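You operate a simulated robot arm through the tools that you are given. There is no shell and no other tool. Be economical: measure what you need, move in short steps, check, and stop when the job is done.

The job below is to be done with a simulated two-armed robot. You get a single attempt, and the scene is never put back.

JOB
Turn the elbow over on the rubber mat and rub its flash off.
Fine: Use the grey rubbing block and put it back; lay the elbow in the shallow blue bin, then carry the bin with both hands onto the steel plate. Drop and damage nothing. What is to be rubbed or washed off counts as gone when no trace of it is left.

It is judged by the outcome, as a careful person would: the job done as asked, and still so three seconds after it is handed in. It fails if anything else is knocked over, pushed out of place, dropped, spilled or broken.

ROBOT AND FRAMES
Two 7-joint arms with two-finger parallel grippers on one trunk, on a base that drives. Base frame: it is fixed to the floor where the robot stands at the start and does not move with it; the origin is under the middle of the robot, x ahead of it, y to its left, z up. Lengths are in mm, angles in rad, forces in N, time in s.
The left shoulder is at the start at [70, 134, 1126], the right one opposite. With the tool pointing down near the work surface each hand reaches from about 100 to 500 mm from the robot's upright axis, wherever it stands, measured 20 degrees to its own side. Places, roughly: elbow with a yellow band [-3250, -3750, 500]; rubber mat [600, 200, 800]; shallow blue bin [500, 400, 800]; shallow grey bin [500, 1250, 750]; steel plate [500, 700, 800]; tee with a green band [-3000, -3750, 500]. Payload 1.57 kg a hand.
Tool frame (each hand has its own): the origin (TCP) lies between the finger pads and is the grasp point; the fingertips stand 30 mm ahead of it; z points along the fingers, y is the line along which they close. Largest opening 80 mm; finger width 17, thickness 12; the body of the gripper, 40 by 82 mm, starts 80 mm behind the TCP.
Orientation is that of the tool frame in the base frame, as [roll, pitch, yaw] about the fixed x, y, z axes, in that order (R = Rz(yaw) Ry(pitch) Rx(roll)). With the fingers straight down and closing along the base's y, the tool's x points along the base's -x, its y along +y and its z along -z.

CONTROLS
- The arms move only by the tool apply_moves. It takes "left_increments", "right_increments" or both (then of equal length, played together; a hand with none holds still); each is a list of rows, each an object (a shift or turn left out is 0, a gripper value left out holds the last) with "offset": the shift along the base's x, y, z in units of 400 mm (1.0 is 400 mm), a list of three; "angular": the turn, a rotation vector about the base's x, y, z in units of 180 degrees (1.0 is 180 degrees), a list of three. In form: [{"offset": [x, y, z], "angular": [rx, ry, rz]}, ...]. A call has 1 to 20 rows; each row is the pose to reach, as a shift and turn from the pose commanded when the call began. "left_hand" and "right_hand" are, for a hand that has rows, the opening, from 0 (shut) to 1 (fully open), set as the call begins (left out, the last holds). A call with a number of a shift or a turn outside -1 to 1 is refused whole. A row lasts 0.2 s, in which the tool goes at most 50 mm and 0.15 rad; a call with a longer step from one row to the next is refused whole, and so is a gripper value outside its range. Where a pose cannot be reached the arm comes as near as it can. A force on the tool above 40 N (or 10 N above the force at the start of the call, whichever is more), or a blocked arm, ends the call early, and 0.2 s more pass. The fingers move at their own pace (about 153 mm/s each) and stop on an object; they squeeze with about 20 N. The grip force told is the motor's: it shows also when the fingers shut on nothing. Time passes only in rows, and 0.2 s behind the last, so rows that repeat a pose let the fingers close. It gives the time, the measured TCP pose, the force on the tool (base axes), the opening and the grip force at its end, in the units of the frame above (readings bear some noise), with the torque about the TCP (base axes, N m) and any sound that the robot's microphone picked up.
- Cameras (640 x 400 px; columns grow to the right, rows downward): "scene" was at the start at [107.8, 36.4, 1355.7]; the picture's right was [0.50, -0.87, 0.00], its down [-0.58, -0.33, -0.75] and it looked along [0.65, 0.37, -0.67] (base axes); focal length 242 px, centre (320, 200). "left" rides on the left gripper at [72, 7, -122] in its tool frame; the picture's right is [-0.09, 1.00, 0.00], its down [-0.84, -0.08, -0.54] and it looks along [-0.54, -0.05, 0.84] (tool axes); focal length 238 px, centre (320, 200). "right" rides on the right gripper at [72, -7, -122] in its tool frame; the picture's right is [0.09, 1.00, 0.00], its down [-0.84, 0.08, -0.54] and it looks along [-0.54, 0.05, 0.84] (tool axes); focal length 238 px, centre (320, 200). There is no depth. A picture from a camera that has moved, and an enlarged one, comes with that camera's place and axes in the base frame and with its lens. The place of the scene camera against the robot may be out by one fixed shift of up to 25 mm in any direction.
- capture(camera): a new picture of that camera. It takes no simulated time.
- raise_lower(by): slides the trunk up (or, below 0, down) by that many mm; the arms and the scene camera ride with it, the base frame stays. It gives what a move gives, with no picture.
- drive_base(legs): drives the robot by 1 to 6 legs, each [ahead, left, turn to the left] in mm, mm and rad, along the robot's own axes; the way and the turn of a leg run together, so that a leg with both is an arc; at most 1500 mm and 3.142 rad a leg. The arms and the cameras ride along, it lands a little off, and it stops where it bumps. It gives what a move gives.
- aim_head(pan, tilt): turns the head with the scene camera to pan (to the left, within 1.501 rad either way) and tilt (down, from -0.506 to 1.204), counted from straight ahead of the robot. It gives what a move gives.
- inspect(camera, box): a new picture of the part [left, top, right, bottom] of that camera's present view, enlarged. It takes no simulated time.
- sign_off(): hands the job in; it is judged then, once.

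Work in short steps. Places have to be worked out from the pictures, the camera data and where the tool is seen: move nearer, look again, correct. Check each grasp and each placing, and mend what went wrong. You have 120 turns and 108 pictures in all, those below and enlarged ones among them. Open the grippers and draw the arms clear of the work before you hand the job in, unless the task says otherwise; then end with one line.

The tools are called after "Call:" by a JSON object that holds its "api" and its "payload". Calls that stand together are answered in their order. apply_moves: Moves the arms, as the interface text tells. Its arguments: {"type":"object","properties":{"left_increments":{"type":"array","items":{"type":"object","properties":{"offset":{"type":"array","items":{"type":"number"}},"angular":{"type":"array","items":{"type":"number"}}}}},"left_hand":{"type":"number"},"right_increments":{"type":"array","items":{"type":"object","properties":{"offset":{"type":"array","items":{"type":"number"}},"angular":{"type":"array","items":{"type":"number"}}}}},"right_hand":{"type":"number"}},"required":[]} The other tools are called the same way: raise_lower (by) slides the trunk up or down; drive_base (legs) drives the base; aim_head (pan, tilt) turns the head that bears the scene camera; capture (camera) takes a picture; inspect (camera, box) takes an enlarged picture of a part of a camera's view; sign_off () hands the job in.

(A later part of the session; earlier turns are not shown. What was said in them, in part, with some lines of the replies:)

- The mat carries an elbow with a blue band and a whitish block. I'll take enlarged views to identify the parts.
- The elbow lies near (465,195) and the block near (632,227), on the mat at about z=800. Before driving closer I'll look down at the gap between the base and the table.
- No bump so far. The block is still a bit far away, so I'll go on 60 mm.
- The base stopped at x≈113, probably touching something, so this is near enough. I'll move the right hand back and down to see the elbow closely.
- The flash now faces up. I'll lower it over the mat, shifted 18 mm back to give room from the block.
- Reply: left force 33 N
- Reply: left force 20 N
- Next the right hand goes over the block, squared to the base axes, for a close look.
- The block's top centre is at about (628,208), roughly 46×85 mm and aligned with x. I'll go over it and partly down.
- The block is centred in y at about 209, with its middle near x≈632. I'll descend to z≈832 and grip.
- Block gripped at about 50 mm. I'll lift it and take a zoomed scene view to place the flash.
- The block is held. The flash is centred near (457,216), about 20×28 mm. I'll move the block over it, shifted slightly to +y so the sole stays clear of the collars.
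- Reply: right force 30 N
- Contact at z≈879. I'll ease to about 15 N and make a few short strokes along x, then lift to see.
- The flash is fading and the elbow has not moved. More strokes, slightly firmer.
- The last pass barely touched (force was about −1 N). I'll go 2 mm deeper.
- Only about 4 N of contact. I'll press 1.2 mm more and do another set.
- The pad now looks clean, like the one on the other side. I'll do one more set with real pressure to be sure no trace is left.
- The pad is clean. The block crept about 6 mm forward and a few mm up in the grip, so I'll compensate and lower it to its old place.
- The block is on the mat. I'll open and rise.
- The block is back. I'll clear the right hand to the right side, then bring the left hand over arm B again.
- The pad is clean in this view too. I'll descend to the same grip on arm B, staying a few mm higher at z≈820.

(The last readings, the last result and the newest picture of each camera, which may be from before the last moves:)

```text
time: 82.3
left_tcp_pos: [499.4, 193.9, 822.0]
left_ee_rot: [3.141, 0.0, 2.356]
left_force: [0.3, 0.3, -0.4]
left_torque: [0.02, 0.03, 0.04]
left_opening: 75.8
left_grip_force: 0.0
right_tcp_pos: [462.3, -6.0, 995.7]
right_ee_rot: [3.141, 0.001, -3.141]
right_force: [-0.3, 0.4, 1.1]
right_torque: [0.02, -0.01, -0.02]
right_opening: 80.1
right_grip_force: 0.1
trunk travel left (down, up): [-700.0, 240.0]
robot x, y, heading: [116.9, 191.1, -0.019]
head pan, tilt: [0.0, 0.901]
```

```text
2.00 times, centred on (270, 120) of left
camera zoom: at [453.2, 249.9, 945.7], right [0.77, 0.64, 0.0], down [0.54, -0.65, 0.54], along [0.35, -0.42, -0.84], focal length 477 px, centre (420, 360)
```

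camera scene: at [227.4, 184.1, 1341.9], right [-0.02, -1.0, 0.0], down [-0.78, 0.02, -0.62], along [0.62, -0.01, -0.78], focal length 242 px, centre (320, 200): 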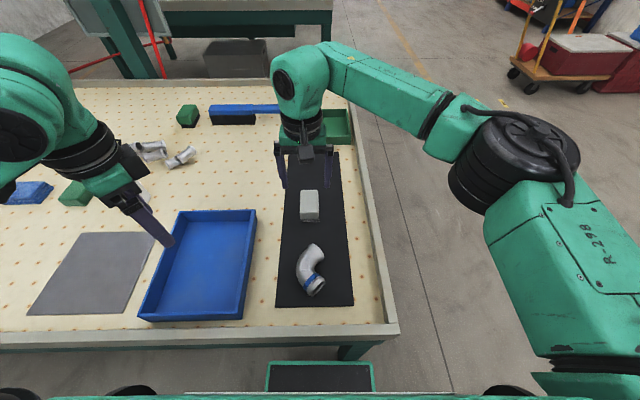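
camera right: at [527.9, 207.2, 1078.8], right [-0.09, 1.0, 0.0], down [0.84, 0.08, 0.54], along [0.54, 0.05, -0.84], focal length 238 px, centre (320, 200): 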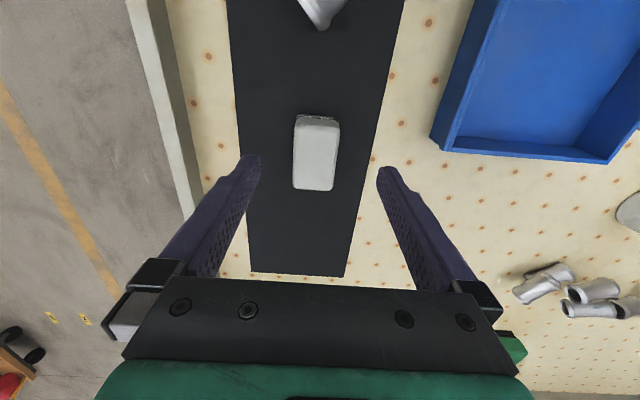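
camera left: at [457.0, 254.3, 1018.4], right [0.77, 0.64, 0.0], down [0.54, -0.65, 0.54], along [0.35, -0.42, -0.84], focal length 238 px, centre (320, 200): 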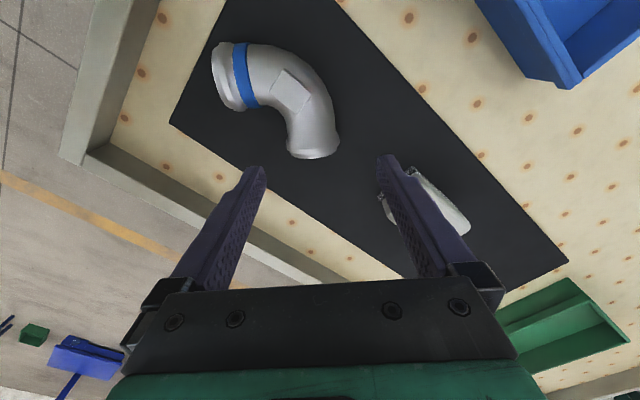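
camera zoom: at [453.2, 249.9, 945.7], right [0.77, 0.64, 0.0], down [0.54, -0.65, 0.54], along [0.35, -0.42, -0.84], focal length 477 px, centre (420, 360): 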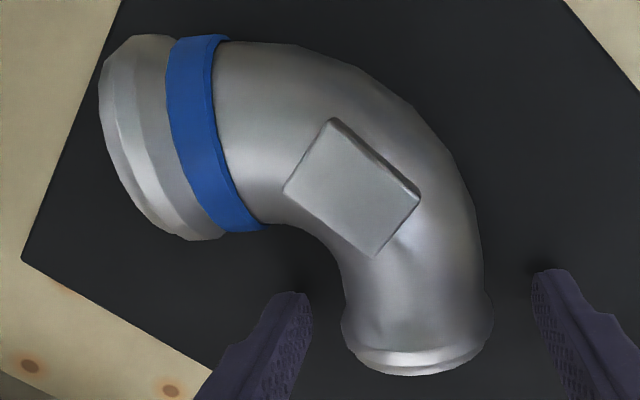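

The pad has no trace left. I'll grip and lift.

Call:
{"api": "apply_moves", "payload": {"left_increments": [{}, {}, {}, {"offset": [0, 0, 0.02]}, {"offset": [0, 0, 0.08]}, {"offset": [0, 0, 0.18]}, {"offset": [0, 0, 0.28]}, {"offset": [0, 0, 0.35]}, {"offset": [0, 0, 0.35]}], "left_hand": 0}}

Call:
{"api": "capture", "payload": {"camera": "left"}}

Call:
{"api": "capture", "payload": {"camera": "scene"}}

```text
time: 84.3
left_tcp_pos: [499.1, 191.4, 962.0]
left_ee_rot: [-3.14, -0.001, 2.359]
left_force: [0.5, -0.1, -5.1]
left_torque: [-0.05, -0.21, -0.02]
left_opening: 47.7
left_grip_force: 20.4
right_tcp_pos: [462.1, -5.5, 995.2]
right_ee_rot: [3.141, 0.0, -3.141]
right_force: [-0.4, 0.3, 0.2]
right_torque: [-0.01, 0.0, 0.03]
right_opening: 80.0
right_grip_force: 0.0
trunk travel left (down, up): [-700.0, 240.0]
robot x, y, heading: [119.7, 189.1, -0.023]
head pan, tilt: [0.0, 0.901]
```

```text
50 pictures are left
camera left: at [452.7, 247.1, 1086.3], right [0.77, 0.64, 0.0], down [0.54, -0.65, 0.54], along [0.35, -0.42, -0.84], focal length 238 px, centre (320, 200)
```

left: 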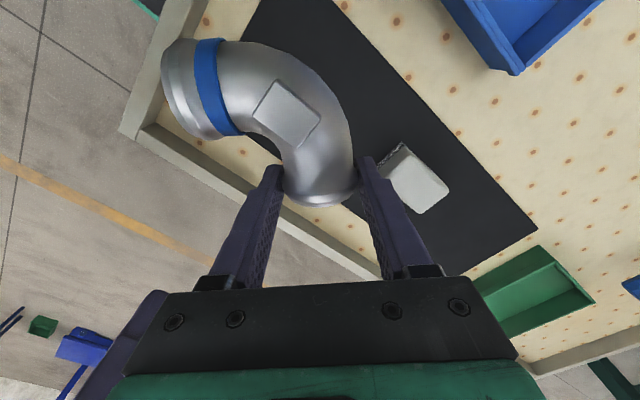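

```text
49 pictures are left
camera scene: at [227.6, 183.8, 1341.8], right [-0.02, -1.0, 0.0], down [-0.78, 0.02, -0.62], along [0.62, -0.01, -0.78], focal length 242 px, centre (320, 200)
```

scene: 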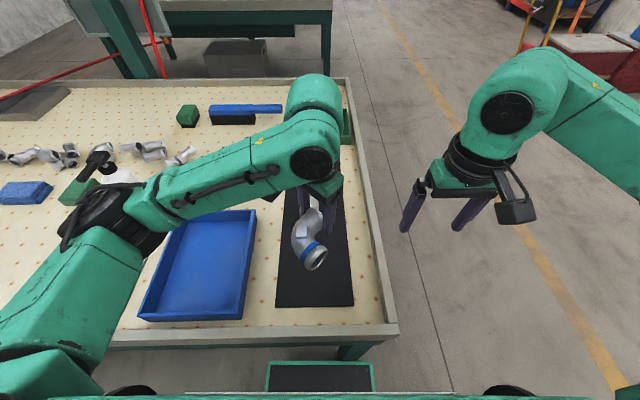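

Holding securely. I'll carry it over the middle of the bin.

Call:
{"api": "apply_moves", "payload": {"left_increments": [{"offset": [0.01, 0.08, 0]}, {"offset": [0.02, 0.18, 0]}, {"offset": [0.03, 0.28, 0]}, {"offset": [0.04, 0.38, 0]}, {"offset": [0.05, 0.48, 0]}, {"offset": [0.06, 0.57, 0]}, {"offset": [0.065, 0.62, 0]}, {"offset": [0.065, 0.62, -0.1]}, {"offset": [0.065, 0.62, -0.1]}]}}

Call:
{"api": "capture", "payload": {"camera": "left"}}

Call:
{"api": "capture", "payload": {"camera": "scene"}}

```text
time: 86.3
left_tcp_pos: [526.1, 439.6, 922.0]
left_ee_rot: [-3.142, 0.0, 2.358]
left_force: [-0.5, 0.0, -4.4]
left_torque: [-0.05, -0.23, -0.01]
left_opening: 47.6
left_grip_force: 20.2
right_tcp_pos: [462.9, -4.7, 996.6]
right_ee_rot: [-3.141, 0.001, 3.14]
right_force: [-0.3, -0.9, -0.5]
right_torque: [0.0, 0.01, 0.0]
right_opening: 79.9
right_grip_force: 0.1
trunk travel left (down, up): [-700.0, 240.0]
robot x, y, heading: [115.5, 190.5, -0.017]
head pan, tilt: [0.0, 0.901]
```

```text
48 pictures are left
camera left: at [479.5, 496.1, 1045.9], right [0.77, 0.64, 0.0], down [0.54, -0.65, 0.54], along [0.35, -0.42, -0.84], focal length 238 px, centre (320, 200)
```

left: 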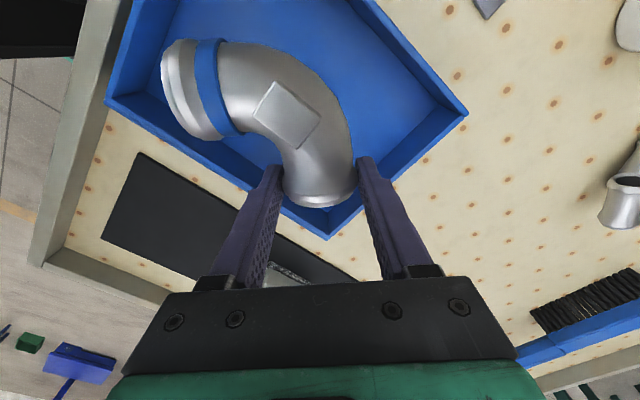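

```text
47 pictures are left
camera scene: at [227.1, 184.0, 1341.9], right [-0.02, -1.0, 0.0], down [-0.78, 0.02, -0.62], along [0.62, -0.01, -0.78], focal length 242 px, centre (320, 200)
```

scene: 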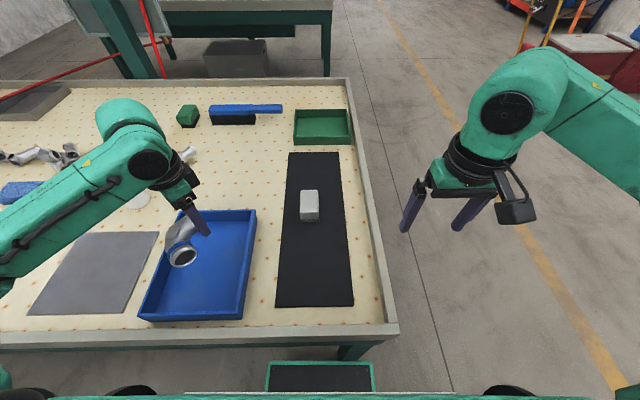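

The elbow is centred over the bin, which spans x 361–613 and y 348–541. Lowering.

Call:
{"api": "apply_moves", "payload": {"left_increments": [{"offset": [0, 0, -0.1]}, {"offset": [0, 0, -0.18]}, {"offset": [0, 0, -0.225]}, {"offset": [0, 0, -0.235]}, {"offset": [0, 0, -0.235]}]}}

```text
time: 87.5
left_tcp_pos: [523.9, 441.2, 828.6]
left_ee_rot: [3.141, 0.0, 2.358]
left_force: [0.4, -0.6, -5.5]
left_torque: [-0.09, -0.15, -0.03]
left_opening: 47.6
left_grip_force: 20.4
right_tcp_pos: [462.3, -6.0, 995.1]
right_ee_rot: [-3.14, -0.002, -3.14]
right_force: [-0.3, -0.2, -1.0]
right_torque: [-0.04, -0.04, 0.03]
right_opening: 79.9
right_grip_force: 0.1
trunk travel left (down, up): [-700.0, 240.0]
robot x, y, heading: [112.7, 189.2, -0.022]
head pan, tilt: [0.0, 0.901]
```

Call:
{"api": "apply_moves", "payload": {"left_increments": [{"offset": [0, 0, -0.004]}, {"offset": [0, 0, -0.008]}, {"offset": [0, 0, -0.012]}, {"offset": [0, 0, -0.012]}]}}

```text
time: 88.5
left_tcp_pos: [525.1, 440.8, 824.6]
left_ee_rot: [-3.142, 0.0, 2.357]
left_force: [0.2, -0.9, -6.0]
left_torque: [-0.07, -0.18, 0.0]
left_opening: 47.8
left_grip_force: 20.3
right_tcp_pos: [461.3, -5.6, 996.3]
right_ee_rot: [-3.139, 0.0, 3.141]
right_force: [-0.4, -0.2, -0.2]
right_torque: [0.0, 0.05, 0.03]
right_opening: 79.9
right_grip_force: 0.1
trunk travel left (down, up): [-700.0, 240.0]
robot x, y, heading: [118.6, 193.8, -0.019]
head pan, tilt: [0.0, 0.901]
```

Call:
{"api": "apply_moves", "payload": {"left_increments": [{"offset": [0, 0, -0.003]}, {"offset": [0, 0, -0.006]}, {"offset": [0, 0, -0.008]}, {"offset": [0, 0, -0.008]}]}}

```text
time: 89.5
left_tcp_pos: [525.4, 440.1, 822.1]
left_ee_rot: [3.141, 0.002, 2.358]
left_force: [3.5, 1.3, 6.7]
left_torque: [0.2, 0.4, -0.17]
left_opening: 47.8
left_grip_force: 19.7
right_tcp_pos: [461.4, -5.3, 995.9]
right_ee_rot: [-3.141, 0.002, 3.141]
right_force: [-0.6, 0.4, 1.0]
right_torque: [-0.04, -0.02, 0.01]
right_opening: 80.0
right_grip_force: 0.0
trunk travel left (down, up): [-700.0, 240.0]
robot x, y, heading: [115.7, 192.1, -0.018]
head pan, tilt: [0.0, 0.901]
```

The elbow touches the bin floor. I'll open and rise.

Call:
{"api": "apply_moves", "payload": {"left_increments": [{}, {}, {}, {"offset": [0, 0, 0.03]}, {"offset": [0, 0, 0.12]}, {"offset": [0, 0, 0.24]}, {"offset": [0, 0, 0.36]}, {"offset": [0, 0, 0.4]}, {"offset": [0, 0, 0.4]}], "left_hand": 0.9}}

Call:
{"api": "capture", "payload": {"camera": "left"}}

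Call:
{"api": "inspect", "payload": {"camera": "scene", "box": [120, 190, 280, 340]}}

```text
time: 91.5
left_tcp_pos: [524.1, 440.1, 982.2]
left_ee_rot: [3.141, 0.001, 2.358]
left_force: [-0.7, 0.7, -0.7]
left_torque: [-0.02, 0.01, 0.0]
left_opening: 72.1
left_grip_force: 0.1
right_tcp_pos: [460.9, -6.1, 996.4]
right_ee_rot: [-3.141, 0.002, -3.142]
right_force: [0.2, -0.2, -0.2]
right_torque: [0.0, -0.01, -0.01]
right_opening: 80.0
right_grip_force: 0.0
trunk travel left (down, up): [-700.0, 240.0]
robot x, y, heading: [115.7, 187.9, -0.019]
head pan, tilt: [0.0, 0.901]
```

```text
46 pictures are left
camera left: at [478.6, 496.3, 1106.5], right [0.77, 0.64, 0.0], down [0.54, -0.65, 0.54], along [0.35, -0.42, -0.84], focal length 238 px, centre (320, 200)
```

left: 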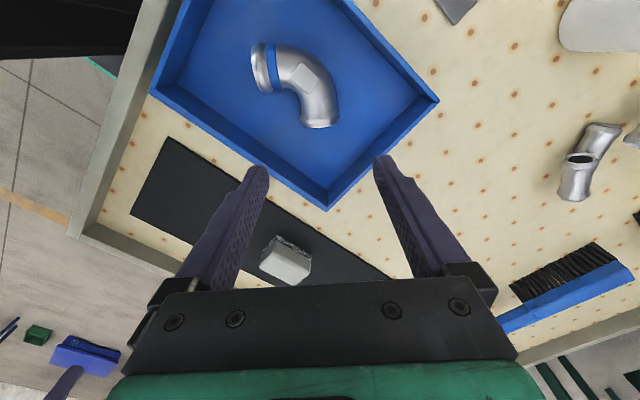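

```text
2.67 times, centred on (200, 265) of scene
camera zoom: at [227.0, 183.8, 1341.9], right [-0.02, -1.0, 0.0], down [-0.78, 0.02, -0.62], along [0.62, -0.01, -0.78], focal length 646 px, centre (640, 27)
```

zoom: 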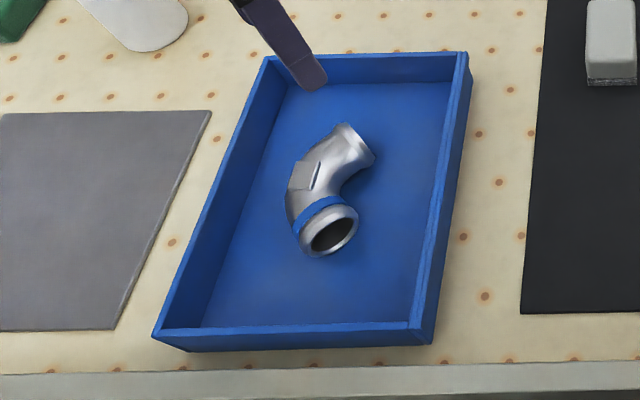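

Call:
{"api": "inspect", "payload": {"camera": "left", "box": [230, 20, 370, 150]}}

```text
3.08 times, centred on (300, 85) of left
camera zoom: at [478.6, 496.3, 1106.5], right [0.77, 0.64, 0.0], down [0.54, -0.65, 0.54], along [0.35, -0.42, -0.84], focal length 733 px, centre (382, 554)
```

zoom: 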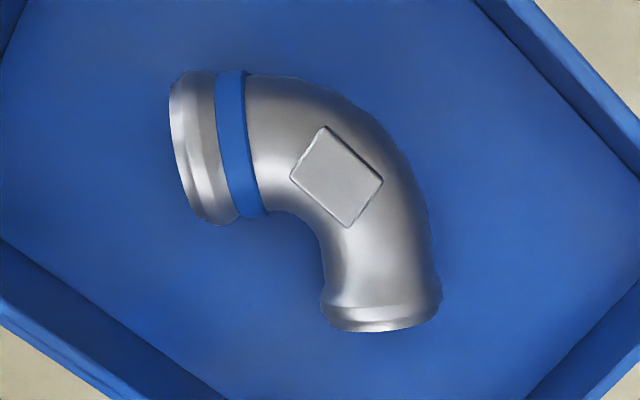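

The elbow lies flat in the bin. I'll square the left hand, lift both hands, then drive left to stand between bin and plate.

Call:
{"api": "apply_moves", "payload": {"left_increments": [{"offset": [-0.02, 0, 0.05], "angular": [0, 0, 0.04]}, {"offset": [-0.05, 0, 0.1], "angular": [0, 0, 0.08]}, {"offset": [-0.08, 0, 0.15], "angular": [0, 0, 0.12]}, {"offset": [-0.11, 0, 0.2], "angular": [0, 0, 0.16]}, {"offset": [-0.13, 0, 0.2], "angular": [0, 0, 0.205]}, {"offset": [-0.15, 0, 0.2], "angular": [0, 0, 0.25]}, {"offset": [-0.15, 0, 0.2], "angular": [0, 0, 0.25]}], "right_increments": [{"offset": [0, 0, 0.05]}, {"offset": [0, 0, 0.1]}, {"offset": [0, 0, 0.15]}, {"offset": [0, 0, 0.15]}, {"offset": [0, 0, 0.15]}, {"offset": [0, 0, 0.15]}, {"offset": [0, 0, 0.15]}]}}

Call:
{"api": "drive_base", "payload": {"legs": [[-20, 0, 0.02], [0, 385, 0]]}}

Call:
{"api": "capture", "payload": {"camera": "scene"}}

```text
time: 93.1
left_tcp_pos: [463.5, 439.7, 1060.3]
left_ee_rot: [3.141, 0.0, -3.139]
left_force: [0.8, -1.8, 0.4]
left_torque: [-0.02, 0.01, 0.0]
left_opening: 71.9
left_grip_force: 0.1
right_tcp_pos: [464.3, -7.4, 1056.8]
right_ee_rot: [-3.141, 0.001, 3.141]
right_force: [-0.3, 0.0, -0.1]
right_torque: [-0.02, -0.01, 0.03]
right_opening: 79.9
right_grip_force: 0.0
trunk travel left (down, up): [-700.0, 240.0]
robot x, y, heading: [118.2, 194.5, -0.019]
head pan, tilt: [0.0, 0.901]
```

```text
time: 96.0
left_tcp_pos: [437.3, 833.9, 1060.7]
left_ee_rot: [-3.141, 0.0, -3.114]
left_force: [0.4, -0.2, -0.4]
left_torque: [-0.02, 0.01, 0.0]
left_opening: 71.8
left_grip_force: 0.0
right_tcp_pos: [447.9, 388.2, 1056.1]
right_ee_rot: [-3.14, 0.002, -3.116]
right_force: [-0.2, 0.0, 0.5]
right_torque: [0.01, 0.0, -0.05]
right_opening: 79.9
right_grip_force: 0.0
trunk travel left (down, up): [-700.0, 240.0]
robot x, y, heading: [95.8, 575.4, 0.005]
head pan, tilt: [0.0, 0.901]
```

```text
43 pictures are left
camera scene: at [205.9, 572.2, 1341.9], right [0.01, -1.0, 0.0], down [-0.78, 0.0, -0.62], along [0.62, 0.0, -0.78], focal length 242 px, centre (320, 200)
```

scene: 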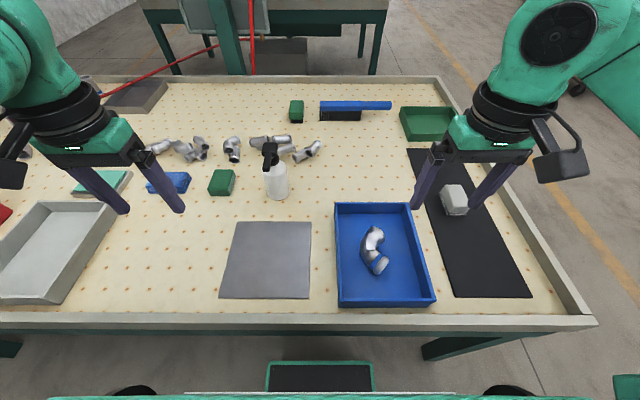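

I'll use the wrist cameras to measure the plate (left) and the bin rim (right) accurately.

Call:
{"api": "capture", "payload": {"camera": "left"}}

Call:
{"api": "capture", "payload": {"camera": "right"}}

```text
42 pictures are left
camera left: at [363.9, 838.6, 1184.3], right [0.06, 1.0, 0.0], down [0.84, -0.05, 0.54], along [0.54, -0.03, -0.84], focal length 238 px, centre (320, 200)
```

left: 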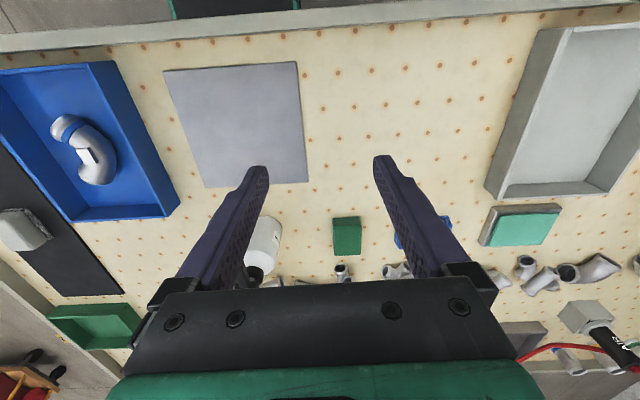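

```text
41 pictures are left
camera right: at [375.7, 380.4, 1179.8], right [-0.12, 0.99, 0.0], down [0.83, 0.1, 0.54], along [0.54, 0.06, -0.84], focal length 238 px, centre (320, 200)
```

right: 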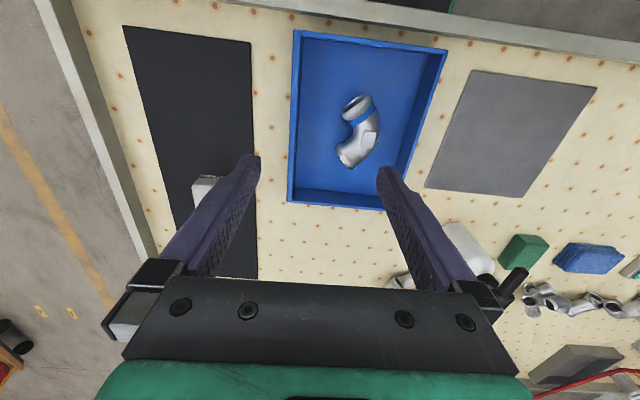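

The plate spans x 380–579, y 603–804 with its centre at (479,704). The bin spans x 362–613, y 347–540 with its centre at (487,444). I'll position both hands above the mid side walls.

Call:
{"api": "apply_moves", "payload": {"left_increments": [{"offset": [0.015, -0.1, 0], "angular": [0, 0, -0.002]}, {"offset": [0.03, -0.2, -0.02], "angular": [0, 0, -0.004]}, {"offset": [0.045, -0.3, -0.05], "angular": [0, 0, -0.006]}, {"offset": [0.06, -0.4, -0.09], "angular": [0, 0, -0.008]}, {"offset": [0.08, -0.5, -0.13], "angular": [0, 0, -0.0085]}, {"offset": [0.1, -0.59, -0.18], "angular": [0, 0, -0.0085]}, {"offset": [0.12, -0.67, -0.23], "angular": [0, 0, -0.0085]}, {"offset": [0.125, -0.74, -0.28], "angular": [0, 0, -0.0085]}, {"offset": [0.125, -0.74, -0.3275], "angular": [0, 0, -0.0085]}, {"offset": [0.125, -0.74, -0.3275], "angular": [0, 0, -0.0085]}], "right_increments": [{"offset": [0.0975, -0.05, -0.02], "angular": [0, 0, -0.004]}, {"offset": [0.0975, -0.0925, -0.06], "angular": [0, 0, -0.008]}, {"offset": [0.0975, -0.0925, -0.1], "angular": [0, 0, -0.008]}, {"offset": [0.0975, -0.0925, -0.15], "angular": [0, 0, -0.008]}, {"offset": [0.0975, -0.0925, -0.2], "angular": [0, 0, -0.008]}, {"offset": [0.0975, -0.0925, -0.25], "angular": [0, 0, -0.008]}, {"offset": [0.0975, -0.0925, -0.3], "angular": [0, 0, -0.008]}, {"offset": [0.0975, -0.0925, -0.315], "angular": [0, 0, -0.008]}, {"offset": [0.0975, -0.0925, -0.315], "angular": [0, 0, -0.008]}, {"offset": [0.0975, -0.0925, -0.315], "angular": [0, 0, -0.008]}], "left_hand": 1.0, "right_hand": 1.0}}

Call:
{"api": "capture", "payload": {"camera": "left"}}

Call:
{"api": "capture", "payload": {"camera": "right"}}

Call:
{"api": "capture", "payload": {"camera": "scene"}}

```text
time: 98.2
left_tcp_pos: [487.0, 538.1, 930.5]
left_ee_rot: [3.14, 0.001, -3.142]
left_force: [0.0, -0.4, -0.2]
left_torque: [0.03, 0.0, 0.0]
left_opening: 80.2
left_grip_force: 0.1
right_tcp_pos: [487.1, 349.8, 930.6]
right_ee_rot: [3.141, 0.001, -3.141]
right_force: [-0.5, 0.7, -0.6]
right_torque: [-0.01, -0.02, 0.02]
right_opening: 80.0
right_grip_force: 0.0
trunk travel left (down, up): [-700.0, 240.0]
robot x, y, heading: [93.7, 579.3, 0.005]
head pan, tilt: [0.0, 0.901]
```

```text
40 pictures are left
camera left: at [414.3, 544.3, 1054.0], right [0.09, 1.0, 0.0], down [0.84, -0.08, 0.54], along [0.54, -0.05, -0.84], focal length 238 px, centre (320, 200)
```

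left: 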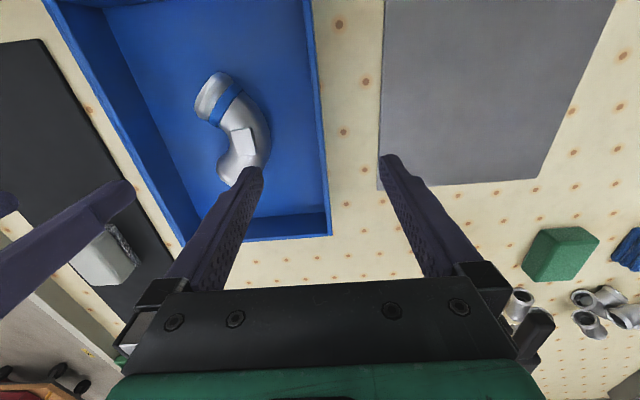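

```text
39 pictures are left
camera right: at [414.5, 344.6, 1053.9], right [-0.09, 1.0, 0.0], down [0.84, 0.08, 0.54], along [0.54, 0.05, -0.84], focal length 238 px, centre (320, 200)
```

right: 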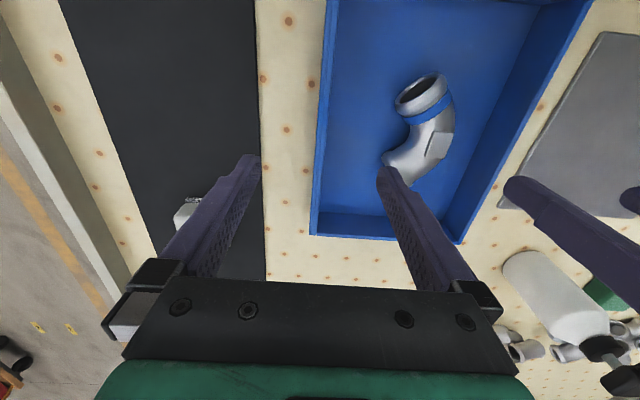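

```text
38 pictures are left
camera scene: at [205.8, 572.6, 1341.9], right [0.01, -1.0, 0.0], down [-0.78, 0.0, -0.62], along [0.62, 0.0, -0.78], focal length 242 px, centre (320, 200)
```

scene: 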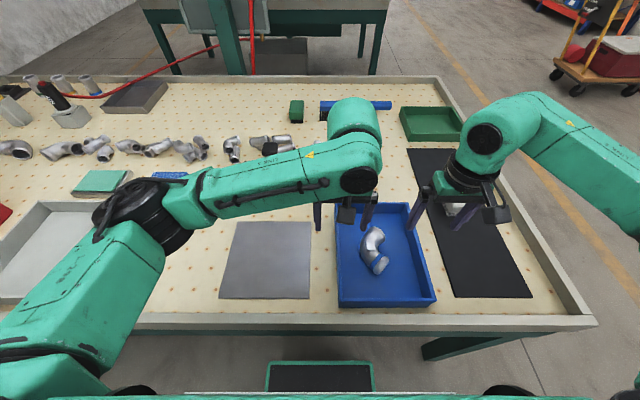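

The walls' centre lines are at about y=534 (left) and y=353 (right). I'll correct and lower so the tips straddle the rims.

Call:
{"api": "apply_moves", "payload": {"left_increments": [{"offset": [0, -0.01, -0.1]}, {"offset": [0, -0.01, -0.18]}, {"offset": [0, -0.01, -0.22]}, {"offset": [0, -0.01, -0.22]}], "right_increments": [{"offset": [0, 0.0075, -0.1]}, {"offset": [0, 0.0075, -0.18]}, {"offset": [0, 0.0075, -0.22]}, {"offset": [0, 0.0075, -0.22]}]}}

Call:
{"api": "capture", "payload": {"camera": "left"}}

Call:
{"api": "capture", "payload": {"camera": "right"}}

```text
time: 99.2
left_tcp_pos: [487.8, 532.4, 840.3]
left_ee_rot: [3.141, 0.002, -3.139]
left_force: [-0.1, 3.4, 5.2]
left_torque: [-0.15, -0.01, -0.01]
left_opening: 77.0
left_grip_force: 0.1
right_tcp_pos: [487.4, 354.8, 843.0]
right_ee_rot: [-3.141, 0.002, -3.14]
right_force: [0.1, -0.2, -0.4]
right_torque: [-0.02, 0.02, 0.02]
right_opening: 80.1
right_grip_force: 0.1
trunk travel left (down, up): [-700.0, 240.0]
robot x, y, heading: [98.5, 578.9, 0.006]
head pan, tilt: [0.0, 0.901]
```

```text
37 pictures are left
camera left: at [415.1, 541.4, 965.7], right [0.09, 1.0, 0.0], down [0.84, -0.08, 0.54], along [0.54, -0.05, -0.84], focal length 238 px, centre (320, 200)
```

left: 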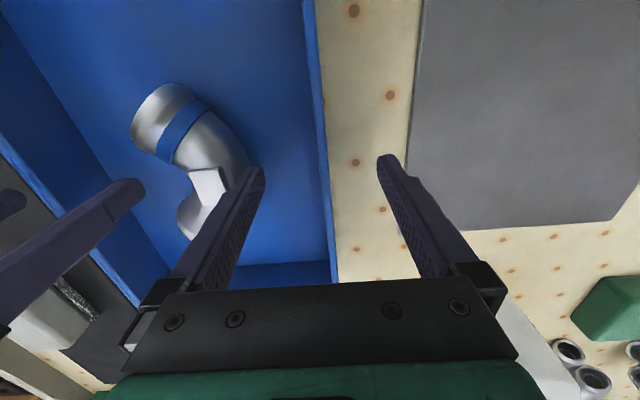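

```text
36 pictures are left
camera right: at [414.3, 349.8, 966.1], right [-0.09, 1.0, 0.0], down [0.84, 0.08, 0.54], along [0.54, 0.05, -0.84], focal length 238 px, centre (320, 200)
```

right: 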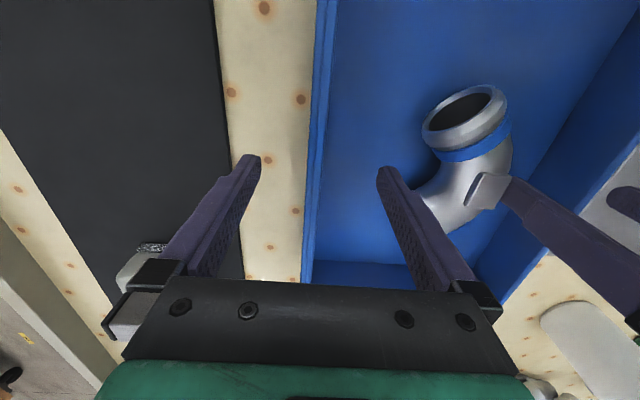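

The left inner finger is brushing the elbow (opening pushed to 77, about 5 N). I'll lift straight up, narrow both openings, and check the elbow.

Call:
{"api": "apply_moves", "payload": {"left_increments": [{"offset": [0, 0, 0.05]}, {"offset": [0, 0, 0.125]}, {"offset": [0, 0, 0.125]}], "right_increments": [{"offset": [0, 0, 0.05]}, {"offset": [0, 0, 0.125]}, {"offset": [0, 0, 0.125]}]}}

Call:
{"api": "apply_moves", "payload": {"left_increments": [{}, {}], "right_increments": [{}, {}], "left_hand": 0.45, "right_hand": 0.5}}

Call:
{"api": "capture", "payload": {"camera": "left"}}

Call:
{"api": "capture", "payload": {"camera": "right"}}

```text
time: 100.0
left_tcp_pos: [486.5, 534.9, 892.3]
left_ee_rot: [3.141, 0.0, 3.141]
left_force: [-1.3, 0.4, -0.3]
left_torque: [-0.01, 0.02, 0.02]
left_opening: 80.2
left_grip_force: 0.0
right_tcp_pos: [489.2, 356.1, 892.5]
right_ee_rot: [-3.141, 0.0, -3.139]
right_force: [0.6, 0.5, -0.5]
right_torque: [0.01, -0.03, -0.02]
right_opening: 80.0
right_grip_force: 0.0
trunk travel left (down, up): [-700.0, 240.0]
robot x, y, heading: [93.7, 577.3, 0.006]
head pan, tilt: [0.0, 0.901]
```

```text
time: 100.5
left_tcp_pos: [486.5, 536.0, 891.7]
left_ee_rot: [3.14, -0.001, 3.14]
left_force: [0.4, -0.1, 0.0]
left_torque: [-0.02, 0.02, 0.02]
left_opening: 36.1
left_grip_force: 0.2
right_tcp_pos: [489.3, 354.9, 892.1]
right_ee_rot: [-3.141, 0.003, -3.14]
right_force: [0.0, 1.2, -0.3]
right_torque: [0.01, 0.03, 0.02]
right_opening: 40.0
right_grip_force: 0.1
trunk travel left (down, up): [-700.0, 240.0]
robot x, y, heading: [93.9, 576.0, 0.003]
head pan, tilt: [0.0, 0.901]
```

```text
35 pictures are left
camera left: at [414.2, 542.4, 1016.1], right [0.09, 1.0, 0.0], down [0.84, -0.08, 0.54], along [0.54, -0.05, -0.84], focal length 238 px, centre (320, 200)
```

left: 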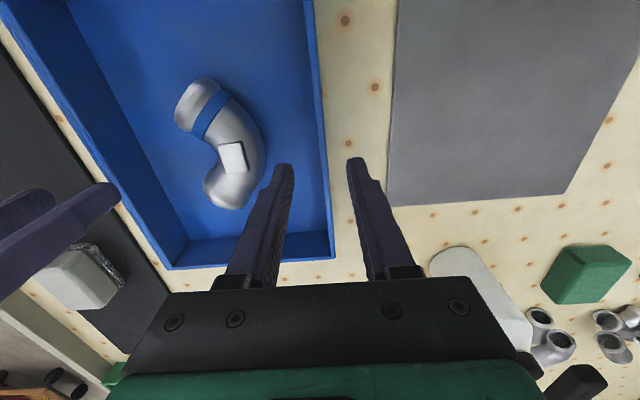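

```text
34 pictures are left
camera right: at [415.8, 350.1, 1015.3], right [-0.09, 1.0, 0.0], down [0.84, 0.08, 0.54], along [0.54, 0.05, -0.84], focal length 238 px, centre (320, 200)
```

right: 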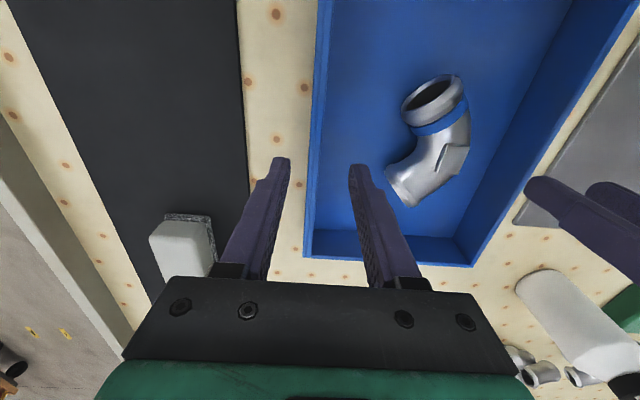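

The elbow is undisturbed and the walls sit between the narrowed fingers. I'll lower to z≈833.

Call:
{"api": "apply_moves", "payload": {"left_increments": [{"offset": [0, -0.002, -0.05]}, {"offset": [0, -0.002, -0.1]}, {"offset": [0, -0.002, -0.13]}, {"offset": [0, -0.002, -0.148]}, {"offset": [0, -0.002, -0.148]}], "right_increments": [{"offset": [-0.003, -0.004, -0.05]}, {"offset": [-0.003, -0.004, -0.1]}, {"offset": [-0.003, -0.004, -0.13]}, {"offset": [-0.003, -0.004, -0.148]}, {"offset": [-0.003, -0.004, -0.148]}]}}

Call:
{"api": "capture", "payload": {"camera": "left"}}

Call:
{"api": "capture", "payload": {"camera": "right"}}

```text
time: 101.8
left_tcp_pos: [485.7, 534.4, 831.6]
left_ee_rot: [3.14, 0.0, 3.141]
left_force: [0.8, -0.6, -0.8]
left_torque: [-0.02, 0.01, 0.0]
left_opening: 36.2
left_grip_force: 0.0
right_tcp_pos: [486.4, 353.7, 835.0]
right_ee_rot: [3.141, 0.001, -3.139]
right_force: [0.1, -1.0, -1.0]
right_torque: [0.0, 0.02, -0.02]
right_opening: 39.9
right_grip_force: 0.0
trunk travel left (down, up): [-700.0, 240.0]
robot x, y, heading: [97.5, 574.6, 0.009]
head pan, tilt: [0.0, 0.901]
```

```text
33 pictures are left
camera left: at [414.2, 540.9, 956.3], right [0.09, 1.0, 0.0], down [0.84, -0.08, 0.54], along [0.54, -0.05, -0.84], focal length 238 px, centre (320, 200)
```

left: 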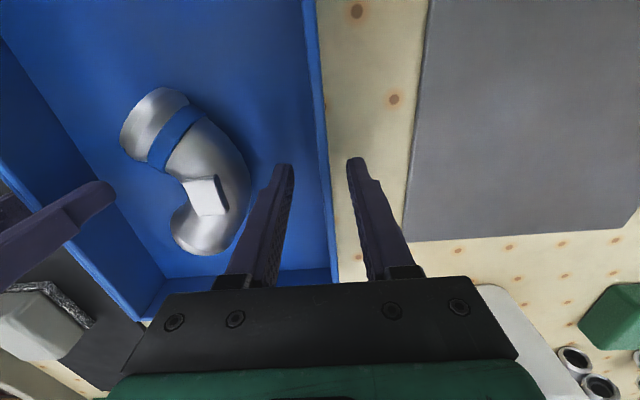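

```text
32 pictures are left
camera right: at [413.3, 347.0, 957.2], right [-0.09, 1.0, 0.0], down [0.84, 0.08, 0.54], along [0.54, 0.05, -0.84], focal length 238 px, centre (320, 200)
```

right: 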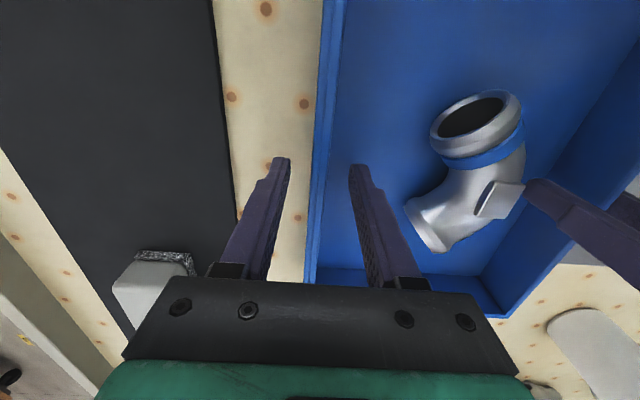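

The fingers are about 30 mm down on both sides of each wall. I'll close both hands.

Call:
{"api": "apply_moves", "payload": {"left_increments": [{}, {}, {}, {}], "right_increments": [{}, {}, {}, {}], "left_hand": 0, "right_hand": 0}}

Call:
{"api": "capture", "payload": {"camera": "scene"}}

```text
time: 102.8
left_tcp_pos: [485.2, 535.1, 833.1]
left_ee_rot: [3.137, -0.001, -3.137]
left_force: [0.6, 20.6, 0.4]
left_torque: [0.15, 0.06, 0.1]
left_opening: 6.1
left_grip_force: 19.8
right_tcp_pos: [487.2, 350.8, 833.4]
right_ee_rot: [-3.138, 0.001, 3.141]
right_force: [-0.9, -21.3, 1.5]
right_torque: [-0.2, 0.15, 0.15]
right_opening: 5.7
right_grip_force: 20.3
trunk travel left (down, up): [-700.0, 240.0]
robot x, y, heading: [96.0, 578.2, 0.008]
head pan, tilt: [0.0, 0.901]
```

```text
31 pictures are left
camera scene: at [205.8, 572.9, 1341.9], right [0.01, -1.0, 0.0], down [-0.78, 0.0, -0.62], along [0.62, 0.0, -0.78], focal length 242 px, centre (320, 200)
```

scene: 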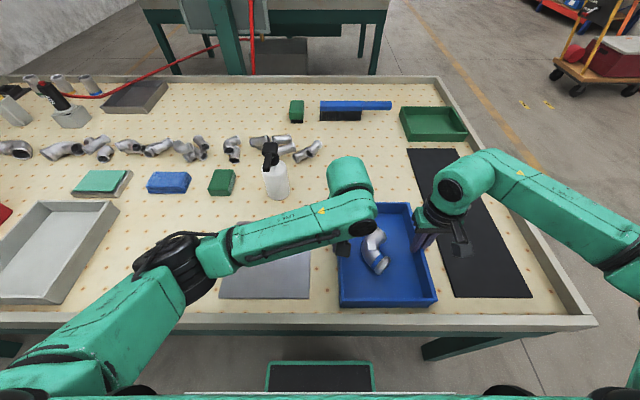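

Both walls are held (about 6 mm thick) with 20 N of inward tension. I'll relax each hand outward by about 2.3 mm.

Call:
{"api": "apply_moves", "payload": {"left_increments": [{"offset": [0, 0.003, 0]}, {"offset": [0, 0.006, 0]}, {"offset": [0, 0.006, 0]}], "right_increments": [{"offset": [0, -0.003, 0]}, {"offset": [0, -0.006, 0]}, {"offset": [0, -0.006, 0]}]}}

```text
time: 103.5
left_tcp_pos: [486.0, 535.1, 832.3]
left_ee_rot: [-3.14, 0.001, 3.141]
left_force: [2.4, 3.3, -3.6]
left_torque: [0.35, -0.29, 0.27]
left_opening: 5.7
left_grip_force: 19.6
right_tcp_pos: [485.6, 352.3, 835.1]
right_ee_rot: [3.14, -0.001, -3.137]
right_force: [-3.6, -4.1, 2.8]
right_torque: [-0.03, 0.26, 0.19]
right_opening: 5.6
right_grip_force: 20.4
trunk travel left (down, up): [-700.0, 240.0]
robot x, y, heading: [98.4, 578.7, 0.007]
head pan, tilt: [0.0, 0.901]
```

Tension is nearly gone. I'll lift both together slowly by 15 mm and check.

Call:
{"api": "apply_moves", "payload": {"left_increments": [{"offset": [0, 0, 0.01]}, {"offset": [0, 0, 0.025]}, {"offset": [0, 0, 0.0375]}, {"offset": [0, 0, 0.0375]}], "right_increments": [{"offset": [0, 0, 0.01]}, {"offset": [0, 0, 0.025]}, {"offset": [0, 0, 0.0375]}, {"offset": [0, 0, 0.0375]}]}}

Call:
{"api": "capture", "payload": {"camera": "scene"}}

Call:
{"api": "capture", "payload": {"camera": "left"}}

```text
time: 104.5
left_tcp_pos: [485.7, 535.0, 847.8]
left_ee_rot: [3.141, -0.001, -3.14]
left_force: [2.9, -3.7, -6.0]
left_torque: [0.15, 0.02, 0.27]
left_opening: 5.8
left_grip_force: 19.9
right_tcp_pos: [486.5, 351.1, 849.4]
right_ee_rot: [3.14, 0.0, -3.139]
right_force: [-1.8, 4.1, -1.8]
right_torque: [0.16, 0.0, 0.2]
right_opening: 5.8
right_grip_force: 19.5
trunk travel left (down, up): [-700.0, 240.0]
robot x, y, heading: [97.0, 576.9, 0.002]
head pan, tilt: [0.0, 0.901]
```

```text
30 pictures are left
camera scene: at [206.9, 572.6, 1341.8], right [0.01, -1.0, 0.0], down [-0.78, 0.0, -0.62], along [0.62, 0.0, -0.78], focal length 242 px, centre (320, 200)
```

scene: 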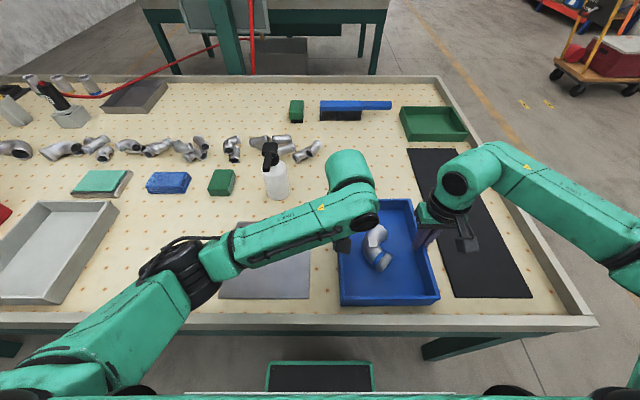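

```text
29 pictures are left
camera left: at [414.2, 542.6, 971.1], right [0.09, 1.0, 0.0], down [0.84, -0.08, 0.54], along [0.54, -0.05, -0.84], focal length 238 px, centre (320, 200)
```

left: 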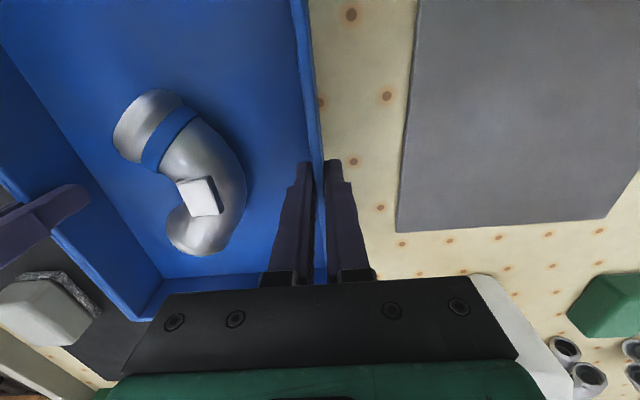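

The bin is up and level, with the load shared. I'll lift 40 mm more and translate both hands +261 mm in y and −8 mm in x.

Call:
{"api": "apply_moves", "payload": {"left_increments": [{"offset": [0, 0, 0.05]}, {"offset": [0, 0, 0.1]}, {"offset": [0, 0.03, 0.1]}, {"offset": [0, 0.1, 0.1]}, {"offset": [0, 0.18, 0.1]}, {"offset": [-0.01, 0.26, 0.1]}, {"offset": [-0.01, 0.34, 0.1]}, {"offset": [-0.015, 0.42, 0.1]}, {"offset": [-0.02, 0.5, 0.1]}, {"offset": [-0.02, 0.58, 0.1]}, {"offset": [-0.02, 0.63, 0.1]}, {"offset": [-0.02, 0.6525, 0.1]}, {"offset": [-0.02, 0.6525, 0.1]}], "right_increments": [{"offset": [0, 0, 0.05]}, {"offset": [0, 0, 0.1]}, {"offset": [0, 0.03, 0.1]}, {"offset": [0, 0.1, 0.1]}, {"offset": [0, 0.18, 0.1]}, {"offset": [-0.01, 0.26, 0.1]}, {"offset": [-0.01, 0.34, 0.1]}, {"offset": [-0.015, 0.42, 0.1]}, {"offset": [-0.02, 0.5, 0.1]}, {"offset": [-0.02, 0.58, 0.1]}, {"offset": [-0.02, 0.63, 0.1]}, {"offset": [-0.02, 0.6525, 0.1]}, {"offset": [-0.02, 0.6525, 0.1]}]}}

Call:
{"api": "capture", "payload": {"camera": "scene"}}

Call:
{"api": "capture", "payload": {"camera": "left"}}

Call:
{"api": "capture", "payload": {"camera": "right"}}

```text
time: 107.3
left_tcp_pos: [479.3, 797.9, 887.8]
left_ee_rot: [3.141, -0.003, -3.14]
left_force: [-1.9, -1.9, -6.8]
left_torque: [0.33, 0.33, -0.08]
left_opening: 5.7
left_grip_force: 20.2
right_tcp_pos: [478.4, 613.7, 887.8]
right_ee_rot: [-3.14, 0.0, 3.141]
right_force: [0.6, 1.0, -0.2]
right_torque: [0.43, -0.35, -0.08]
right_opening: 5.7
right_grip_force: 19.6
trunk travel left (down, up): [-700.0, 240.0]
robot x, y, heading: [96.5, 580.7, 0.005]
head pan, tilt: [0.0, 0.901]
```

```text
28 pictures are left
camera scene: at [207.0, 573.1, 1341.8], right [0.01, -1.0, 0.0], down [-0.78, 0.0, -0.62], along [0.62, 0.0, -0.78], focal length 242 px, centre (320, 200)
```

scene: 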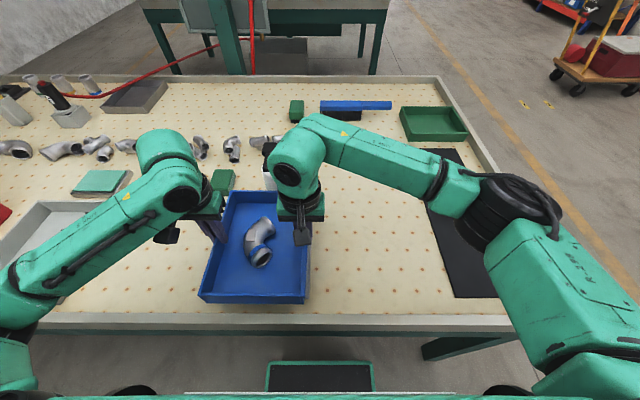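

```text
27 pictures are left
camera left: at [407.6, 804.1, 1011.7], right [0.09, 1.0, 0.0], down [0.84, -0.08, 0.54], along [0.54, -0.05, -0.84], focal length 238 px, centre (320, 200)
```

left: 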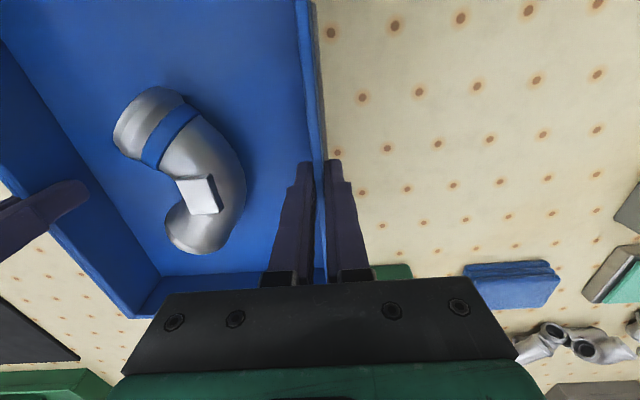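

```text
26 pictures are left
camera right: at [404.4, 607.3, 1011.0], right [-0.09, 1.0, 0.0], down [0.84, 0.08, 0.54], along [0.54, 0.05, -0.84], focal length 238 px, centre (320, 200)
```

right: 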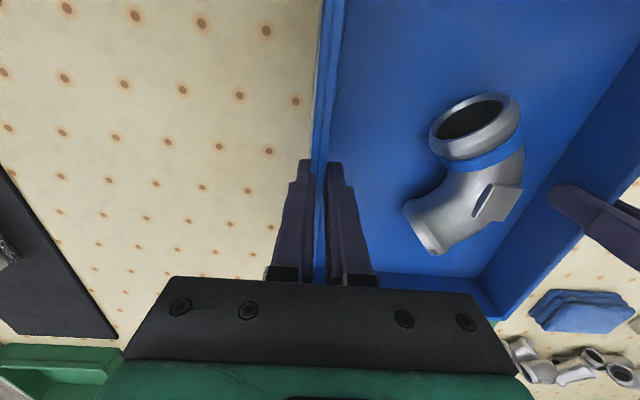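

The bin is over the plate, which it hides completely. I'll lower it.

Call:
{"api": "apply_moves", "payload": {"left_increments": [{"offset": [0, 0, -0.04]}, {"offset": [0, 0, -0.08]}, {"offset": [0, 0, -0.105]}, {"offset": [0, 0, -0.115]}, {"offset": [0, 0, -0.115]}], "right_increments": [{"offset": [0, 0, -0.04]}, {"offset": [0, 0, -0.08]}, {"offset": [0, 0, -0.105]}, {"offset": [0, 0, -0.115]}, {"offset": [0, 0, -0.115]}]}}

```text
time: 108.5
left_tcp_pos: [479.9, 796.1, 841.0]
left_ee_rot: [-3.14, 0.001, -3.141]
left_force: [0.1, -5.4, -3.5]
left_torque: [0.0, -0.25, 0.03]
left_opening: 5.8
left_grip_force: 19.6
right_tcp_pos: [478.8, 613.4, 842.3]
right_ee_rot: [-3.141, 0.001, -3.141]
right_force: [-0.4, 5.1, -3.4]
right_torque: [0.14, 0.25, 0.02]
right_opening: 5.5
right_grip_force: 20.3
trunk travel left (down, up): [-700.0, 240.0]
robot x, y, heading: [94.9, 580.3, 0.003]
head pan, tilt: [0.0, 0.901]
```

Call:
{"api": "apply_moves", "payload": {"left_increments": [{"offset": [0, 0, -0.004]}, {"offset": [0, 0, -0.008]}, {"offset": [0, 0, -0.008]}], "right_increments": [{"offset": [0, 0, -0.004]}, {"offset": [0, 0, -0.008]}, {"offset": [0, 0, -0.008]}]}}

```text
time: 109.3
left_tcp_pos: [479.3, 796.6, 838.0]
left_ee_rot: [3.141, 0.002, -3.141]
left_force: [2.2, -5.0, 1.0]
left_torque: [-0.07, -0.22, 0.06]
left_opening: 5.8
left_grip_force: 20.0
right_tcp_pos: [478.9, 611.0, 839.8]
right_ee_rot: [3.14, 0.002, -3.139]
right_force: [0.5, 6.1, 3.1]
right_torque: [0.08, -0.05, 0.07]
right_opening: 5.9
right_grip_force: 20.0
trunk travel left (down, up): [-700.0, 240.0]
robot x, y, heading: [93.4, 578.2, 0.007]
head pan, tilt: [0.0, 0.901]
```

It touches the plate. One more millimetre, then open both hands just enough and rise.

Call:
{"api": "apply_moves", "payload": {"left_increments": [{"offset": [0, 0, -0.002]}, {"offset": [0, 0, -0.002]}], "right_increments": [{"offset": [0, 0, -0.002]}, {"offset": [0, 0, -0.002]}]}}

Call:
{"api": "apply_moves", "payload": {"left_increments": [{}, {}, {"offset": [0, 0, 0.03]}, {"offset": [0, 0, 0.12]}, {"offset": [0, 0, 0.24]}, {"offset": [0, 0, 0.36]}, {"offset": [0, 0, 0.45]}, {"offset": [0, 0, 0.45]}], "right_increments": [{}, {}, {"offset": [0, 0, 0.03]}, {"offset": [0, 0, 0.12]}, {"offset": [0, 0, 0.24]}, {"offset": [0, 0, 0.36]}, {"offset": [0, 0, 0.45]}, {"offset": [0, 0, 0.45]}], "left_hand": 0.42, "right_hand": 0.42}}

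Call:
{"api": "capture", "payload": {"camera": "scene"}}

Call:
{"api": "capture", "payload": {"camera": "left"}}

Call:
{"api": "capture", "payload": {"camera": "right"}}

```text
time: 110.0
left_tcp_pos: [478.2, 796.3, 838.1]
left_ee_rot: [3.141, 0.005, -3.14]
left_force: [3.9, -7.8, 15.0]
left_torque: [-0.12, 0.18, 0.09]
left_opening: 5.8
left_grip_force: 20.2
right_tcp_pos: [478.5, 611.2, 840.9]
right_ee_rot: [3.14, 0.004, -3.14]
right_force: [5.2, 10.4, 10.8]
right_torque: [0.04, 0.44, 0.05]
right_opening: 5.6
right_grip_force: 19.7
trunk travel left (down, up): [-700.0, 240.0]
robot x, y, heading: [94.4, 574.5, 0.008]
head pan, tilt: [0.0, 0.901]
```

```text
time: 111.8
left_tcp_pos: [477.9, 797.5, 1016.7]
left_ee_rot: [3.141, -0.003, -3.14]
left_force: [-0.2, 0.0, -1.1]
left_torque: [0.0, 0.0, -0.04]
left_opening: 33.7
left_grip_force: 0.0
right_tcp_pos: [477.1, 612.7, 1021.2]
right_ee_rot: [3.14, 0.001, -3.139]
right_force: [0.5, -0.3, 0.5]
right_torque: [0.01, 0.03, 0.01]
right_opening: 33.6
right_grip_force: 0.1
trunk travel left (down, up): [-700.0, 240.0]
robot x, y, heading: [92.7, 576.5, 0.007]
head pan, tilt: [0.0, 0.901]
```

```text
25 pictures are left
camera scene: at [206.5, 573.1, 1341.8], right [0.01, -1.0, 0.0], down [-0.78, 0.0, -0.62], along [0.62, 0.0, -0.78], focal length 242 px, centre (320, 200)
```

scene: 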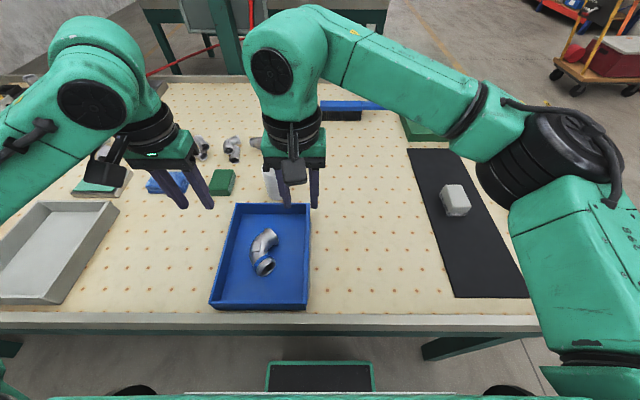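

```text
24 pictures are left
camera left: at [405.6, 803.7, 1140.2], right [0.09, 1.0, 0.0], down [0.84, -0.08, 0.54], along [0.54, -0.05, -0.84], focal length 238 px, centre (320, 200)
```

left: 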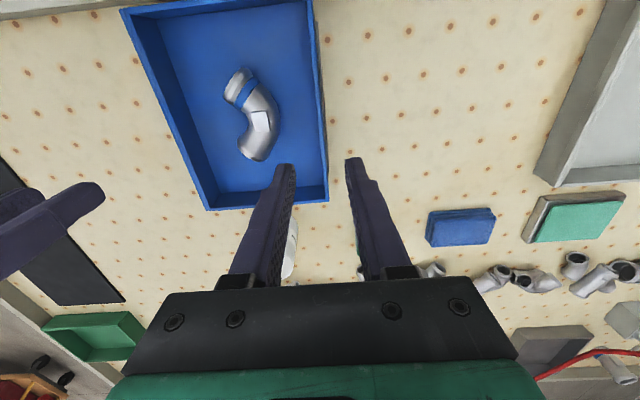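

```text
23 pictures are left
camera right: at [403.8, 607.5, 1143.5], right [-0.09, 1.0, 0.0], down [0.84, 0.08, 0.54], along [0.54, 0.05, -0.84], focal length 238 px, centre (320, 200)
```

right: 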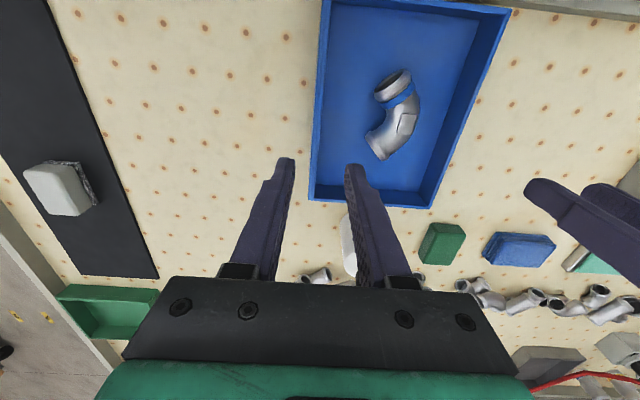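

The bin with the elbow sits squarely on the plate, and the block is back in its place on the mat. I'll open the grippers, rise and back away a little.

Call:
{"api": "apply_moves", "payload": {"left_increments": [{"offset": [0, 0, 0.1]}, {"offset": [0, 0, 0.2]}, {"offset": [0, 0, 0.2]}], "right_increments": [{"offset": [0, -0.02, 0.1]}, {"offset": [0, -0.05, 0.2]}, {"offset": [0, -0.05, 0.2]}], "left_hand": 1.0, "right_hand": 1.0}}

Call:
{"api": "drive_base", "payload": {"legs": [[-250, 0, 0]]}}

Call:
{"api": "capture", "payload": {"camera": "scene"}}

```text
time: 112.5
left_tcp_pos: [478.5, 797.8, 1094.1]
left_ee_rot: [-3.14, -0.001, -3.141]
left_force: [-0.6, 1.1, -0.3]
left_torque: [-0.02, 0.0, -0.02]
left_opening: 80.2
left_grip_force: 0.0
right_tcp_pos: [479.1, 591.6, 1100.5]
right_ee_rot: [-3.141, 0.002, -3.14]
right_force: [0.4, -0.6, 0.6]
right_torque: [0.01, 0.04, 0.01]
right_opening: 79.9
right_grip_force: 0.0
trunk travel left (down, up): [-700.0, 240.0]
robot x, y, heading: [96.1, 574.9, 0.005]
head pan, tilt: [0.0, 0.901]
```

```text
time: 114.4
left_tcp_pos: [225.2, 795.1, 1093.9]
left_ee_rot: [3.142, -0.001, 3.141]
left_force: [-0.5, -0.1, 0.1]
left_torque: [-0.04, -0.03, 0.03]
left_opening: 80.1
left_grip_force: 0.2
right_tcp_pos: [225.9, 589.6, 1100.1]
right_ee_rot: [-3.141, 0.0, -3.14]
right_force: [-0.7, -0.5, 0.4]
right_torque: [-0.01, -0.02, 0.02]
right_opening: 79.8
right_grip_force: 0.0
trunk travel left (down, up): [-700.0, 240.0]
robot x, y, heading: [-154.2, 576.1, 0.006]
head pan, tilt: [0.0, 0.901]
```

```text
22 pictures are left
camera scene: at [-46.0, 571.6, 1341.8], right [0.01, -1.0, 0.0], down [-0.78, 0.0, -0.62], along [0.62, 0.0, -0.78], focal length 242 px, centre (320, 200)
```

scene: 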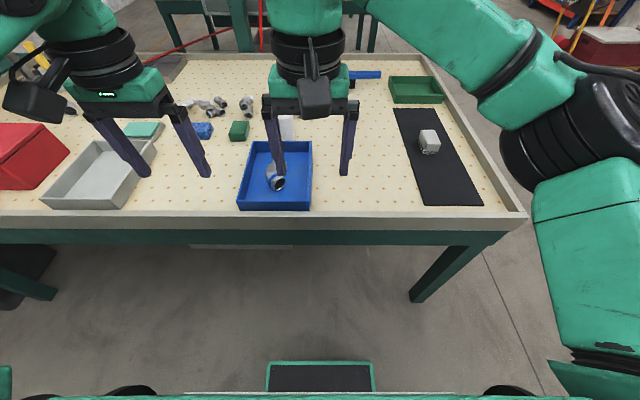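

Everything is in place and the arms are clear, so I'm handing in.

Call:
{"api": "sign_off", "payload": {}}

```text
The job is handed in.
```

I turned the elbow over on the mat and rubbed its flash off with no trace visible. The grey rubbing block is back in its place, and the elbow is in the blue bin, which I carried with both hands onto the steel plate; one finger brushed the elbow in the bin without disturbing it.
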